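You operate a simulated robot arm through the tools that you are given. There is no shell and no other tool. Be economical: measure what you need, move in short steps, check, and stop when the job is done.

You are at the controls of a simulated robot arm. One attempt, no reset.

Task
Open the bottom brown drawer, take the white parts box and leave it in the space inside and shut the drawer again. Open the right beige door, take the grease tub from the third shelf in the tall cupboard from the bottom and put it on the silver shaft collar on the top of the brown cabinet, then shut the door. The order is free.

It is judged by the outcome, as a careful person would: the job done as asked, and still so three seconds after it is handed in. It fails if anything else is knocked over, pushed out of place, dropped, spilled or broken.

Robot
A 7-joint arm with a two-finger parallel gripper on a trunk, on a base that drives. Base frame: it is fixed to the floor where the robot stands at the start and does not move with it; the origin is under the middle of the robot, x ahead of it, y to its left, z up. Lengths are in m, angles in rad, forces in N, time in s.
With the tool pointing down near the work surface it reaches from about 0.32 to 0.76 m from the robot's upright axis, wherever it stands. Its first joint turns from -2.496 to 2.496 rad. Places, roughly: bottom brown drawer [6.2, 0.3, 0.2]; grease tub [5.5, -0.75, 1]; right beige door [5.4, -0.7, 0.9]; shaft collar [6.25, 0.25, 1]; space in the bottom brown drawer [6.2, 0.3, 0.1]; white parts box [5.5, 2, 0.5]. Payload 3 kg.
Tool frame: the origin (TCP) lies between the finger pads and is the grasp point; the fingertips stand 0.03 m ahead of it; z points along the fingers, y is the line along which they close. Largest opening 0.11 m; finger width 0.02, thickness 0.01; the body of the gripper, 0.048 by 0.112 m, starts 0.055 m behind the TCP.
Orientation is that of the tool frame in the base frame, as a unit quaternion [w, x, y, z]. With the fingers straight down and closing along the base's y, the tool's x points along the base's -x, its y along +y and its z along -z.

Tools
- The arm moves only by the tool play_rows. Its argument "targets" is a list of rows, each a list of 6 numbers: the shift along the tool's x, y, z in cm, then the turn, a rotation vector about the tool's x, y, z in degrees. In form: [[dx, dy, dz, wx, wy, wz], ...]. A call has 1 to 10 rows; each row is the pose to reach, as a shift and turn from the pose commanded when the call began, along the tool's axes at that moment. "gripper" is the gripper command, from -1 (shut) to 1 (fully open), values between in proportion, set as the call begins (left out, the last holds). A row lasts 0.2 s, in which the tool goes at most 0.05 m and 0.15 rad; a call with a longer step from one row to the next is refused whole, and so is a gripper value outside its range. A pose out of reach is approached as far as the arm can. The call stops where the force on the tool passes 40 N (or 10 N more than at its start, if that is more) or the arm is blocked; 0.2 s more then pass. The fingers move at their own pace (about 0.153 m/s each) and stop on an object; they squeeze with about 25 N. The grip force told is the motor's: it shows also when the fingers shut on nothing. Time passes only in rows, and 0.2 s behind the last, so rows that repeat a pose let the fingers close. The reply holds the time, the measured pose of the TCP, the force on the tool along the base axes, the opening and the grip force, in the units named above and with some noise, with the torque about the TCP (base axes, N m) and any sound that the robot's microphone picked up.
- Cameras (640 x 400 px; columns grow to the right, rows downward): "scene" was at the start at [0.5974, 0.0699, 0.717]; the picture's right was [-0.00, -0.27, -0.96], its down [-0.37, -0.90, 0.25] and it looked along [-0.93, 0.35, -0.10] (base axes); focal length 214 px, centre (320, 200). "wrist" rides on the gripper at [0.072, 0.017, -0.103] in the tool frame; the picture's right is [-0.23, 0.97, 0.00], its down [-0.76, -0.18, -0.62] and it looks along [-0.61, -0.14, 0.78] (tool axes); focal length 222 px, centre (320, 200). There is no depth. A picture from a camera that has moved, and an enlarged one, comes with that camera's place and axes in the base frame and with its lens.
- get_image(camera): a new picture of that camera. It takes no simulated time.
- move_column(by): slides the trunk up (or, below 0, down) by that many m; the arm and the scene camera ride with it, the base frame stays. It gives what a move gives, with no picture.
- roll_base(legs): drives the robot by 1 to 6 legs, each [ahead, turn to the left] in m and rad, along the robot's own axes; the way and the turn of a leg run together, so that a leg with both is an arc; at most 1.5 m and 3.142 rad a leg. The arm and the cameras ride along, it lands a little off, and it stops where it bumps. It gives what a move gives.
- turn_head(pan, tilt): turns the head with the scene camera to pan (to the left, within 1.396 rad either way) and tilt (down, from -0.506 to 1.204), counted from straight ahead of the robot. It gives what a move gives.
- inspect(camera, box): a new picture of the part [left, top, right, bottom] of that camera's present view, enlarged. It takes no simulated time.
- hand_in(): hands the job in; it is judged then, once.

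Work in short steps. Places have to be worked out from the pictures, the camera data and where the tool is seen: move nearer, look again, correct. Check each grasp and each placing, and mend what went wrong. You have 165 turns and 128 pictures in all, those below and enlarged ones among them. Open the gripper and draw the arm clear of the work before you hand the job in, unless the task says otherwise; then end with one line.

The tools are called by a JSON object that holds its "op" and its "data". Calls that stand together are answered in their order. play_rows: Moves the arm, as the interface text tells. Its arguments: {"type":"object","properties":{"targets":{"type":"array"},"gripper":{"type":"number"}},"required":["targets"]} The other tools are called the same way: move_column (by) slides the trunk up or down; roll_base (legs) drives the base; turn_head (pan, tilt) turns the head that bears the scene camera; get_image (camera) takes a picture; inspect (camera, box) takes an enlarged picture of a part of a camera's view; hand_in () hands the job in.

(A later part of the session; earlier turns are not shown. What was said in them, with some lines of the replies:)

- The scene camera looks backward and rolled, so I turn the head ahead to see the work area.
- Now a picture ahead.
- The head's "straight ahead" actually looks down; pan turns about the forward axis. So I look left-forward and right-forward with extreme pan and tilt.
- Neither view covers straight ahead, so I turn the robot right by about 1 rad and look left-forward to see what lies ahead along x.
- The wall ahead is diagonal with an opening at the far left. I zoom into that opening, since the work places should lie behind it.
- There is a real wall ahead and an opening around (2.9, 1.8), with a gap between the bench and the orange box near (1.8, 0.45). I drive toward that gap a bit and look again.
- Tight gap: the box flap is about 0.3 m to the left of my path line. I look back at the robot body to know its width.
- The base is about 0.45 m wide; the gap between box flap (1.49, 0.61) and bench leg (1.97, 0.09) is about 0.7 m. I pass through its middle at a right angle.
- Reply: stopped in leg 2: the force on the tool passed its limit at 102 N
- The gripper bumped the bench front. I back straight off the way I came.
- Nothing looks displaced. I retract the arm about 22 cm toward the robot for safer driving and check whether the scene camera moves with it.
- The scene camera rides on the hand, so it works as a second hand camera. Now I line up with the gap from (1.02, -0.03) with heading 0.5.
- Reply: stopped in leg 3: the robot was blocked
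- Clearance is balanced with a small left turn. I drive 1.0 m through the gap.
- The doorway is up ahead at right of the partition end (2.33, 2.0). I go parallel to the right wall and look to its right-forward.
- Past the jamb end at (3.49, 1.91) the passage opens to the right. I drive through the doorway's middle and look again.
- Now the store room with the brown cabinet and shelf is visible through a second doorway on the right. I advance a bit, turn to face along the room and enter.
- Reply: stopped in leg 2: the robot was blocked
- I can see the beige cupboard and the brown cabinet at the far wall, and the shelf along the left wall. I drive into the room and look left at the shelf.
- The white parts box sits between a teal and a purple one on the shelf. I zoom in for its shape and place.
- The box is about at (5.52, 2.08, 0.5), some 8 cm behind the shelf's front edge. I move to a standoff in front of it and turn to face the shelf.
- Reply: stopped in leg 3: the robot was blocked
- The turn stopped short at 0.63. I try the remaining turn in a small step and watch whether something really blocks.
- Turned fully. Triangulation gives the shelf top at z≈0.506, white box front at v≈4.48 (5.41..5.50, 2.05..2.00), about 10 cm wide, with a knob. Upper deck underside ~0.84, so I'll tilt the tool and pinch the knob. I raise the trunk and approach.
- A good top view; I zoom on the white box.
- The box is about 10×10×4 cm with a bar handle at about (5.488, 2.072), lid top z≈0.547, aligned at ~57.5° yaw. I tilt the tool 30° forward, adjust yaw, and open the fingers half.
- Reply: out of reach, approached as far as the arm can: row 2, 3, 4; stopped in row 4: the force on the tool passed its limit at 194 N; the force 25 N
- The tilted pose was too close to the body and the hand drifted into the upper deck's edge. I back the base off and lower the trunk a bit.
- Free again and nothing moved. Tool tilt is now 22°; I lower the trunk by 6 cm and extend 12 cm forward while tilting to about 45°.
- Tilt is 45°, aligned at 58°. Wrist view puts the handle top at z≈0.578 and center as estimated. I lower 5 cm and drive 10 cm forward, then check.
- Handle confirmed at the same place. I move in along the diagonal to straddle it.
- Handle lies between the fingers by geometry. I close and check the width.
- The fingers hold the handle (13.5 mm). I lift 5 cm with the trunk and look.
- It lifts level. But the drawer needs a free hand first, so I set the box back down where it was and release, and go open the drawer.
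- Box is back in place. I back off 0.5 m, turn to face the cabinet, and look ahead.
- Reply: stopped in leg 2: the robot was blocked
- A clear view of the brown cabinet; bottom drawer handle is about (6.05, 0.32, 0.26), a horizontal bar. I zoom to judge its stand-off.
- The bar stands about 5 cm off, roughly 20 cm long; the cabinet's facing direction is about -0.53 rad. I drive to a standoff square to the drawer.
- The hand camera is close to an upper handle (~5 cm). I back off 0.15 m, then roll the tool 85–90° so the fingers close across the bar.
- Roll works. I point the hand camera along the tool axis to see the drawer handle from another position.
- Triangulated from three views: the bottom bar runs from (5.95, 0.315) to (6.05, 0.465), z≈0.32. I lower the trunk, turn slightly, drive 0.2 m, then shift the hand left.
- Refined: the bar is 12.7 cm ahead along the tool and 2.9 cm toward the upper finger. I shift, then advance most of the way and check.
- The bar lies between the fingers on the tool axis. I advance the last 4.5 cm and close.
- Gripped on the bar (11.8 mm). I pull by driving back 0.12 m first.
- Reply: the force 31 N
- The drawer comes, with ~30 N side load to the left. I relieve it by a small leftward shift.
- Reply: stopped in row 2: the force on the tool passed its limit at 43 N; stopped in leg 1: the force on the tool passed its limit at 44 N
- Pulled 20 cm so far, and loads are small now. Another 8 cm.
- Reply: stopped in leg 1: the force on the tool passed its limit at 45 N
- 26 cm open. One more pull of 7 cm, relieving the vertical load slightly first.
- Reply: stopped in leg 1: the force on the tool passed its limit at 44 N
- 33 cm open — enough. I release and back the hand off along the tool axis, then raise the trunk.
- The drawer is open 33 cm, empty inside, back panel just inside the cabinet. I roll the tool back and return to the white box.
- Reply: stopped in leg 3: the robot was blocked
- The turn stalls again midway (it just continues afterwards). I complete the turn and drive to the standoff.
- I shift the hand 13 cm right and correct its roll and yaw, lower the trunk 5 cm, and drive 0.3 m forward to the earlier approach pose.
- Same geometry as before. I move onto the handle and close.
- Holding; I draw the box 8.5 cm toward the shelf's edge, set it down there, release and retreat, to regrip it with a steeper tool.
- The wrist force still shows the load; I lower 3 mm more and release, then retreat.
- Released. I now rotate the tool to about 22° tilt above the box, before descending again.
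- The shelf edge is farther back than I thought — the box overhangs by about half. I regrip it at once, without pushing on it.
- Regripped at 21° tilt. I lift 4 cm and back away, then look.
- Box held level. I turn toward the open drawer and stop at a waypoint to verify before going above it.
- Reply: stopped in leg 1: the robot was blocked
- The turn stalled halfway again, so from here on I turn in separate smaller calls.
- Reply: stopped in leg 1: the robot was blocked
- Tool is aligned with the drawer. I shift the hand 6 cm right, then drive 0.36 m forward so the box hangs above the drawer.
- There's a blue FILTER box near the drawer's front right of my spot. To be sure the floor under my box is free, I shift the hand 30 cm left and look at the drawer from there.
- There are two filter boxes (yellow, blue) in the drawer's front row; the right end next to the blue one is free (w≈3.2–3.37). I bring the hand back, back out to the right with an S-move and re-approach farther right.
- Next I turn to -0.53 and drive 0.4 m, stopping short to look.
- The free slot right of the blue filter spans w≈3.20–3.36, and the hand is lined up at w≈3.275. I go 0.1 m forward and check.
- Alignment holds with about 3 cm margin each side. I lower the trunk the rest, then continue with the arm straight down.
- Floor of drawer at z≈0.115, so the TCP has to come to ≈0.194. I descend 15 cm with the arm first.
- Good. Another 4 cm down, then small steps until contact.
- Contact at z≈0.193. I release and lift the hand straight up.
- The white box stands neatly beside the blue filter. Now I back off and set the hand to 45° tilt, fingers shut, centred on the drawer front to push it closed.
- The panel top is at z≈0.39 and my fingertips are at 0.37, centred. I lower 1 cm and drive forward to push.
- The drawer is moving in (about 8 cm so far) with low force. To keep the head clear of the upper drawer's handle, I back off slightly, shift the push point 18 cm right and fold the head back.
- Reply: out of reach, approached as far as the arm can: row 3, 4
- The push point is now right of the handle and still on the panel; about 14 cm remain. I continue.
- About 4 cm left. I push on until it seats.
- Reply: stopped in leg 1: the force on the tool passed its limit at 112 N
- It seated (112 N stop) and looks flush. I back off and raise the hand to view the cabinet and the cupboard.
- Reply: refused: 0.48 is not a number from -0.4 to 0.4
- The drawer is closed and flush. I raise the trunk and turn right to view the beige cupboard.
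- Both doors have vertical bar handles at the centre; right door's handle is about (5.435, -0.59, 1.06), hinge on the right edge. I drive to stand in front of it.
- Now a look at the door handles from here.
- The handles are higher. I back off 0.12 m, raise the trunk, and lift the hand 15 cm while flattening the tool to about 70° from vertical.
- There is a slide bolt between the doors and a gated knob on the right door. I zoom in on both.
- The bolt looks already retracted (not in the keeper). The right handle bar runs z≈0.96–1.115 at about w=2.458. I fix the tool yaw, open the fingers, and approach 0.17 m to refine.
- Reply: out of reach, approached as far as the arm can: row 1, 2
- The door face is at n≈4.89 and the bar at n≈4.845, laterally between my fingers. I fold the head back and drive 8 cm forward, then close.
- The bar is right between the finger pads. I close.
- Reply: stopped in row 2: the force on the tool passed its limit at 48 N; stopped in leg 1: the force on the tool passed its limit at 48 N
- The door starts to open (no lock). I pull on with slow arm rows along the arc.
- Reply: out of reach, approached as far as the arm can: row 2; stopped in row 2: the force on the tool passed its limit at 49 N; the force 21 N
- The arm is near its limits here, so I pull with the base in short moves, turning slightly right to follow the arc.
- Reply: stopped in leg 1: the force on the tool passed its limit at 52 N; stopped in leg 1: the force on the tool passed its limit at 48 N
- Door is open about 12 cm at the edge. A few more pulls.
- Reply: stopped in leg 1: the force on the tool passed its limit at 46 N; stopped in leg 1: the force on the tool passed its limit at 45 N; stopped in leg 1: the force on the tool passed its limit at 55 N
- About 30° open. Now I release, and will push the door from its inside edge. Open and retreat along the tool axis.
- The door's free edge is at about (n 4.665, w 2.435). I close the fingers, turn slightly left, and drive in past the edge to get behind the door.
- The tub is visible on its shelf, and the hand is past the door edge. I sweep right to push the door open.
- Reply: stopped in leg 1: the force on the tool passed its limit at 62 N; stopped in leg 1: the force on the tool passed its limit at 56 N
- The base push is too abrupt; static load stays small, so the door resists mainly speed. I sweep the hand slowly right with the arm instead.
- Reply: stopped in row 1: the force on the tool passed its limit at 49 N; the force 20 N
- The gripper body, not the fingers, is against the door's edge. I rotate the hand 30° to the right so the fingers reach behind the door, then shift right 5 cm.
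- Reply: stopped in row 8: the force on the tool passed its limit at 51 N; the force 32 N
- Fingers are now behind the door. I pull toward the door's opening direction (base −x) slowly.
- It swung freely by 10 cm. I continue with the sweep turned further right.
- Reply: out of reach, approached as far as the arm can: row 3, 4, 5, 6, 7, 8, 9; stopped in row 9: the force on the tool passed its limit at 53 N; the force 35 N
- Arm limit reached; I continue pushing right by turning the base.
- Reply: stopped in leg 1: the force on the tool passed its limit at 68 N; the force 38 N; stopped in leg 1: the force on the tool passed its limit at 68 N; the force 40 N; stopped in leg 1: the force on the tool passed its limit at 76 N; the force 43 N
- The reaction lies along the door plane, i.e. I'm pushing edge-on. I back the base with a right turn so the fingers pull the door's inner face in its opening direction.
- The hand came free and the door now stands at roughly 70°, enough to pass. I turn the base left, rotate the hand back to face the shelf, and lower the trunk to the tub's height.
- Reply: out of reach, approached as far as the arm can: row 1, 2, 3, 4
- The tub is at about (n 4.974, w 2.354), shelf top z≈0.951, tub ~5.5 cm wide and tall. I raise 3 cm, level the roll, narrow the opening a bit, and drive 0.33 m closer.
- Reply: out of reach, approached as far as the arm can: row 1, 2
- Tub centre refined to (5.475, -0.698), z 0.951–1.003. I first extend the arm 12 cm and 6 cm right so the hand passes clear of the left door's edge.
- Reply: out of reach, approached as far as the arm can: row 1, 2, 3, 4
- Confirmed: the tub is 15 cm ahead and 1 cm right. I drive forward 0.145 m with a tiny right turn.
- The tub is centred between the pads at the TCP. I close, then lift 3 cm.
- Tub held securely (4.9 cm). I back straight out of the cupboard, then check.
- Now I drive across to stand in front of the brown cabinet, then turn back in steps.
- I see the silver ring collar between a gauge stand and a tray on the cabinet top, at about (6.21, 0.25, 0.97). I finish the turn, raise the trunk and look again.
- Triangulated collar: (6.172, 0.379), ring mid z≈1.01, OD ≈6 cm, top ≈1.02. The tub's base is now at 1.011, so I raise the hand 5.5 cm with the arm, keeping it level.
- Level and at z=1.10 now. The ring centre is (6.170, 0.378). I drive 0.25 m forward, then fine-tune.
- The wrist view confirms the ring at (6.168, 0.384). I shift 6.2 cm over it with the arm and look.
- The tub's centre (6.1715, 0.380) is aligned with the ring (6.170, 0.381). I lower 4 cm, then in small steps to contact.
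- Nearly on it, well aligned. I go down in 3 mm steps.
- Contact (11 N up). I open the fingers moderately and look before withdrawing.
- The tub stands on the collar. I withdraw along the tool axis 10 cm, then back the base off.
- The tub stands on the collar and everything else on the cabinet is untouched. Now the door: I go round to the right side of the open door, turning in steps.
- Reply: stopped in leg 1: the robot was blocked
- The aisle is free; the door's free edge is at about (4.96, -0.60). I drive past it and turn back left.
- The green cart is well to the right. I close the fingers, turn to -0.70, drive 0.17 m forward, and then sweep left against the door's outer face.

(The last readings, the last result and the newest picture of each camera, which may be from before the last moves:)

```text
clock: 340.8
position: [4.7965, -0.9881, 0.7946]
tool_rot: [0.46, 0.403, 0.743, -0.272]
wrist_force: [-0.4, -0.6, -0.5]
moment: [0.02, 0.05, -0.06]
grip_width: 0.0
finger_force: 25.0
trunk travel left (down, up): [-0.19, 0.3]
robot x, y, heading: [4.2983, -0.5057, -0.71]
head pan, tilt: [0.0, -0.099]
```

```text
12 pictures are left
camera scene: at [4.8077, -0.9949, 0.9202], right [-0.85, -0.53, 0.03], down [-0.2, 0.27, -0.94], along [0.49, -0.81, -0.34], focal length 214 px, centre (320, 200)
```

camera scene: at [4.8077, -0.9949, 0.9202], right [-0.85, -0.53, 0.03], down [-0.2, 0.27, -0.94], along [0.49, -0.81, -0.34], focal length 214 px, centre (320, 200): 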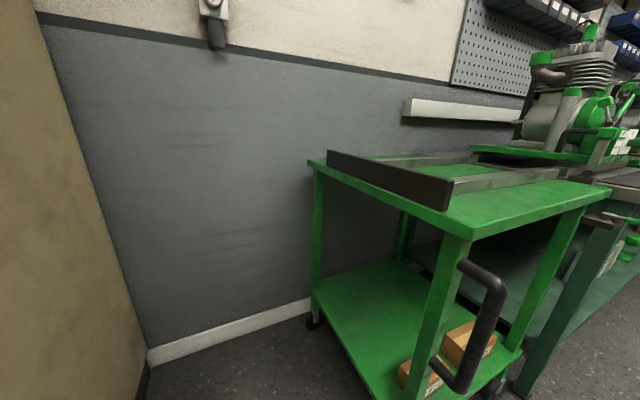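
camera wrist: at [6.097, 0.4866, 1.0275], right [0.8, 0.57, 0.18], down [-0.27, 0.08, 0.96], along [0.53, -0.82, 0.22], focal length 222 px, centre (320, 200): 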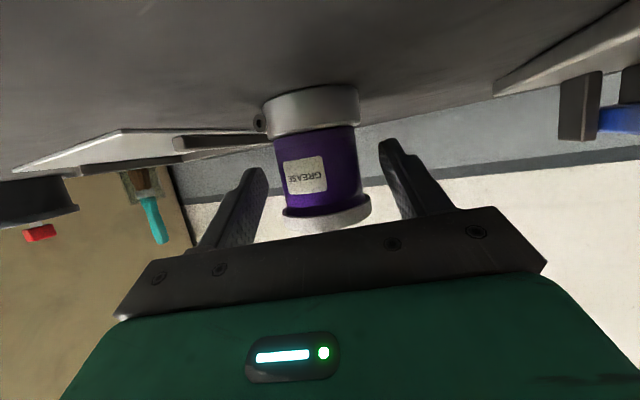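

The door's outer face lies to my left at about w 2.13. I turn left to bring the hand next to it.

{"op": "roll_base", "data": {"legs": [[0, 0.4]]}}

{"op": "play_rows", "data": {"targets": [[0, 1.2, 0, 0, 0, 0], [0, 2.4, 0, 0, 0, 0], [0, 3.6, 0, 0, 0, 0], [0, 4.8, 0, 0, 0, 0], [0, 6, 0, 0, 0, 0], [0, 7.2, 0, 0, 0, 0], [0, 8.4, 0, 0, 0, 0], [0, 9.6, 0, 0, 0, 0], [0, 10.8, 0, 0, 0, 0], [0, 12, 0, 0, 0, 0]]}}

{"op": "get_image", "data": {"camera": "wrist"}}

```text
clock: 342.4
position: [4.9397, -0.7574, 0.7952]
tool_rot: [0.505, 0.248, 0.808, -0.176]
wrist_force: [0.6, -0.1, 0.2]
moment: [0.0, 0.0, 0.01]
grip_width: 0.0002
finger_force: 25.0
trunk travel left (down, up): [-0.19, 0.3]
robot x, y, heading: [4.2928, -0.5242, -0.316]
head pan, tilt: [0.0, -0.099]
```

```text
clock: 344.6
position: [5.0101, -0.6595, 0.7918]
tool_rot: [0.506, 0.247, 0.807, -0.176]
wrist_force: [-0.1, 0.4, 0.2]
moment: [0.0, 0.04, -0.02]
grip_width: 0.0001
finger_force: 24.9
trunk travel left (down, up): [-0.19, 0.3]
robot x, y, heading: [4.2894, -0.5244, -0.313]
head pan, tilt: [0.0, -0.099]
```

```text
11 pictures are left
camera wrist: at [4.9176, -0.5734, 0.7696], right [0.65, 0.74, 0.17], down [-0.28, 0.02, 0.96], along [0.71, -0.67, 0.22], focal length 222 px, centre (320, 200)
```

wrist: 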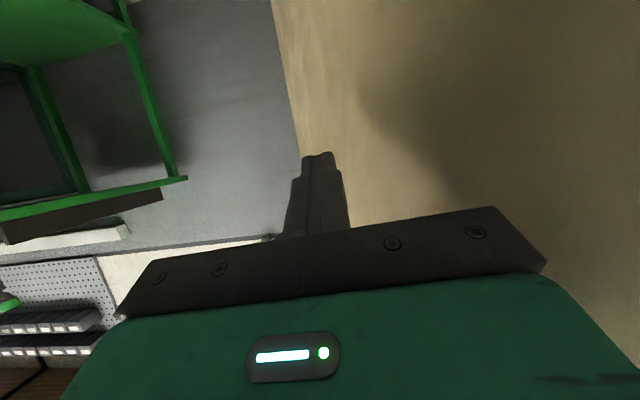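

The door follows without overload. I continue left another 12 cm.

{"op": "play_rows", "data": {"targets": [[0, 1.5, 0, 0, 0, 0], [0, 3, 0, 0, 0, 0], [0, 4.5, 0, 0, 0, 0], [0, 6, 0, 0, 0, 0], [0, 7.5, 0, 0, 0, 0], [0, 9, 0, 0, 0, 0], [0, 10.5, 0, 0, 0, 0], [0, 12, 0, 0, 0, 0], [0, 13.5, 0, 0, 0, 0], [0, 15, 0, 0, 0, 0]]}}

{"op": "get_image", "data": {"camera": "wrist"}}

```text
clock: 346.8
position: [5.0959, -0.5366, 0.7866]
tool_rot: [0.505, 0.248, 0.808, -0.175]
wrist_force: [0.2, 0.0, -0.6]
moment: [-0.01, 0.04, -0.01]
grip_width: 0.0002
finger_force: 25.1
trunk travel left (down, up): [-0.19, 0.3]
robot x, y, heading: [4.2896, -0.5257, -0.319]
head pan, tilt: [0.0, -0.099]
```

```text
10 pictures are left
camera wrist: at [5.0044, -0.45, 0.7645], right [0.65, 0.74, 0.17], down [-0.28, 0.02, 0.96], along [0.71, -0.67, 0.22], focal length 222 px, centre (320, 200)
```

wrist: 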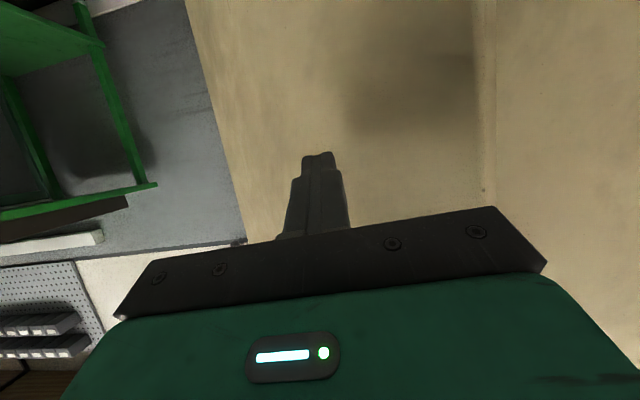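

The door is about half closed. Now I push forward with the base in small moves.

{"op": "roll_base", "data": {"legs": [[0.1, 0]]}}

{"op": "roll_base", "data": {"legs": [[0.1, 0]]}}

{"op": "get_image", "data": {"camera": "wrist"}}

```text
clock: 348.0
position: [5.1916, -0.567, 0.786]
tool_rot: [0.505, 0.248, 0.808, -0.175]
wrist_force: [-0.9, -0.6, 0.2]
moment: [-0.04, -0.01, 0.0]
grip_width: 0.0
finger_force: 24.5
trunk travel left (down, up): [-0.19, 0.3]
robot x, y, heading: [4.3807, -0.5517, -0.313]
head pan, tilt: [0.0, -0.099]
```

```text
clock: 349.1
position: [5.2866, -0.5998, 0.7879]
tool_rot: [0.505, 0.247, 0.808, -0.175]
wrist_force: [0.1, 0.3, -0.5]
moment: [0.03, -0.01, -0.03]
grip_width: 0.0002
finger_force: 24.6
trunk travel left (down, up): [-0.19, 0.3]
robot x, y, heading: [4.4789, -0.5871, -0.314]
head pan, tilt: [0.0, -0.099]
```

```text
9 pictures are left
camera wrist: at [5.1943, -0.5127, 0.7648], right [0.65, 0.74, 0.17], down [-0.28, 0.02, 0.96], along [0.71, -0.67, 0.22], focal length 222 px, centre (320, 200)
```

wrist: 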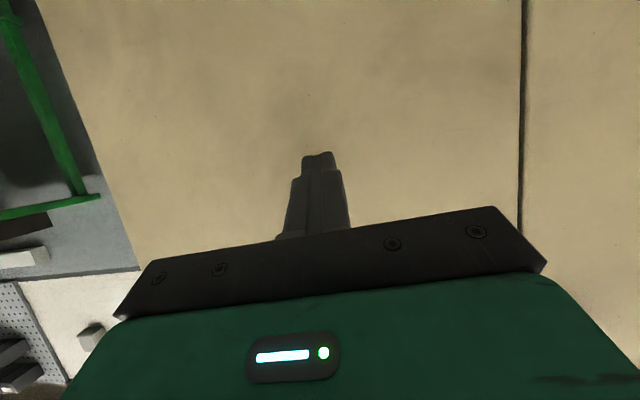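

Nearly shut. I keep pushing until it seats.

{"op": "roll_base", "data": {"legs": [[0.07, 0]]}}

{"op": "roll_base", "data": {"legs": [[0.05, 0]]}}

{"op": "get_image", "data": {"camera": "wrist"}}

```text
clock: 350.1
position: [5.3544, -0.6213, 0.7876]
tool_rot: [0.505, 0.247, 0.808, -0.175]
wrist_force: [0.1, -0.4, -0.1]
moment: [0.01, 0.01, -0.02]
grip_width: 0.0
finger_force: 25.0
trunk travel left (down, up): [-0.19, 0.3]
robot x, y, heading: [4.5491, -0.6114, -0.316]
head pan, tilt: [0.0, -0.099]
```

```text
clock: 350.9
position: [5.3563, -0.623, 0.7902]
tool_rot: [0.505, 0.249, 0.807, -0.176]
wrist_force: [-40.4, 7.6, 10.9]
moment: [-0.12, -0.16, -0.47]
grip_width: 0.0
finger_force: 25.0
trunk travel left (down, up): [-0.19, 0.3]
robot x, y, heading: [4.5581, -0.6122, -0.317]
head pan, tilt: [0.0, -0.099]
stopped in leg 1: the force on the tool passed its limit at 83 N (the readings are from after the stop); the commanded pose is now the measured one
```

```text
8 pictures are left
camera wrist: at [5.2651, -0.535, 0.7682], right [0.65, 0.74, 0.17], down [-0.28, 0.02, 0.96], along [0.71, -0.67, 0.22], focal length 222 px, centre (320, 200)
```

wrist: 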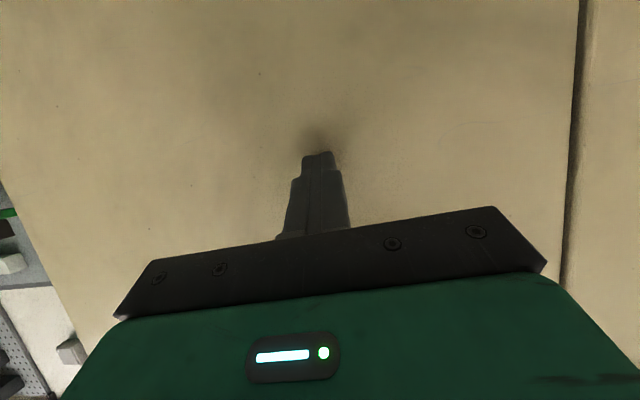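

It seated with a firm stop. I back away and verify from a distance.

{"op": "roll_base", "data": {"legs": [[-0.5, 0]]}}

{"op": "move_column", "data": {"by": 0.25}}

{"op": "get_image", "data": {"camera": "scene"}}

```text
clock: 353.8
position: [4.8846, -0.4644, 0.7881]
tool_rot: [0.504, 0.248, 0.809, -0.175]
wrist_force: [-1.0, -0.7, -0.4]
moment: [-0.03, 0.03, 0.02]
grip_width: 0.0002
finger_force: 24.8
trunk travel left (down, up): [-0.19, 0.3]
robot x, y, heading: [4.0834, -0.4558, -0.316]
head pan, tilt: [0.0, -0.099]
```

```text
clock: 356.4
position: [4.8845, -0.4636, 1.0378]
tool_rot: [0.505, 0.248, 0.808, -0.175]
wrist_force: [-0.5, 0.2, 0.2]
moment: [0.02, -0.04, 0.01]
grip_width: 0.0002
finger_force: 24.9
trunk travel left (down, up): [-0.44, 0.05]
robot x, y, heading: [4.0813, -0.4563, -0.309]
head pan, tilt: [0.0, -0.099]
```

```text
7 pictures are left
camera scene: at [4.8982, -0.4675, 1.1635], right [-0.58, -0.82, 0.03], down [-0.29, 0.17, -0.94], along [0.76, -0.55, -0.34], focal length 214 px, centre (320, 200)
```

scene: 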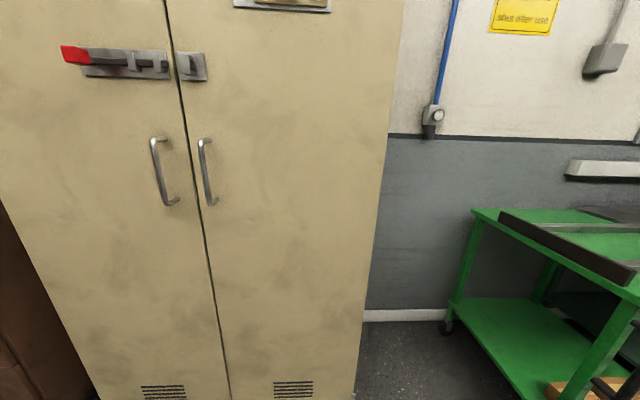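

Door shut flush. I pan the camera left to double-check the cabinet.

{"op": "turn_head", "data": {"pan": 1.1, "tilt": 0}}

{"op": "get_image", "data": {"camera": "scene"}}

```text
clock: 357.7
position: [4.8852, -0.4638, 1.0385]
tool_rot: [0.504, 0.247, 0.809, -0.175]
wrist_force: [1.4, -0.2, -0.2]
moment: [0.01, 0.04, 0.0]
grip_width: 0.0
finger_force: 25.0
trunk travel left (down, up): [-0.44, 0.05]
robot x, y, heading: [4.0786, -0.4562, -0.313]
head pan, tilt: [1.1, 0.0]
```

```text
6 pictures are left
camera scene: at [4.9075, -0.3754, 1.1728], right [0.39, -0.85, -0.37], down [-0.37, 0.22, -0.9], along [0.84, 0.49, -0.23], focal length 214 px, centre (320, 200)
```

scene: 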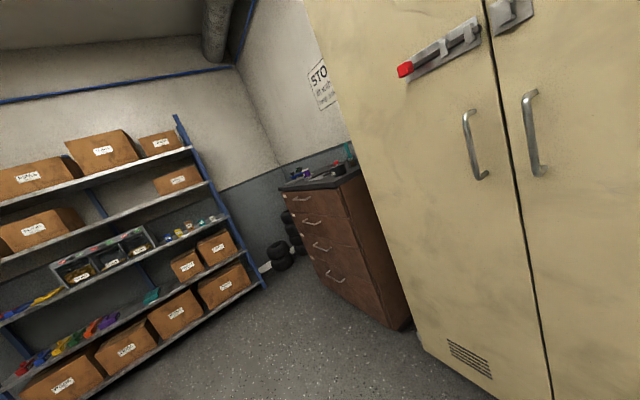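

All drawers are closed, the door is shut, the shelf is in order and the tub is on the cabinet. I open the gripper with the arm clear.

{"op": "play_rows", "data": {"targets": [[0, 0, 0, 0, 0, 0], [0, 0, 0, 0, 0, 0]], "gripper": 1}}

{"op": "inspect", "data": {"camera": "scene", "box": [270, 140, 370, 210]}}

```text
clock: 358.3
position: [4.8842, -0.465, 1.0374]
tool_rot: [0.504, 0.248, 0.808, -0.175]
wrist_force: [-0.3, -0.6, 0.9]
moment: [0.03, 0.0, 0.03]
grip_width: 0.1102
finger_force: 0.1
trunk travel left (down, up): [-0.44, 0.05]
robot x, y, heading: [4.0826, -0.453, -0.308]
head pan, tilt: [1.1, 0.0]
```

```text
5.71 times, centred on (320, 175) of scene
camera zoom: at [4.9074, -0.3754, 1.1728], right [0.39, -0.84, -0.37], down [-0.37, 0.22, -0.9], along [0.84, 0.49, -0.22], focal length 1226 px, centre (320, 343)
```

zoom: 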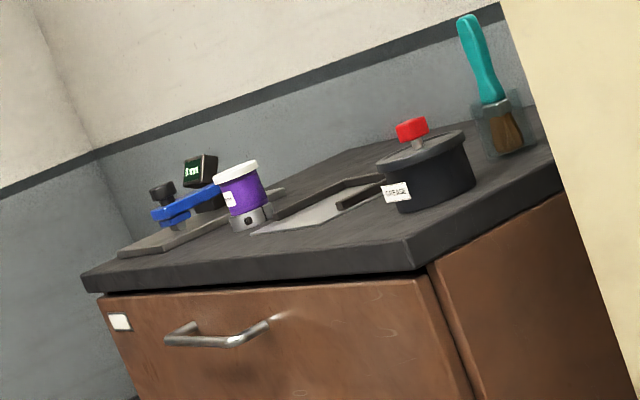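

The tub stands upright on the collar and everything is in place; I hand in.

{"op": "hand_in", "data": {}}

```text
The job is handed in.
```

The white parts box is in the shut bottom brown drawer, the grease tub stands on the silver shaft collar on top of the brown cabinet, and the right beige door is shut. The arm did bump a workbench and the storage shelf on the way, but I saw nothing moved by either bump.
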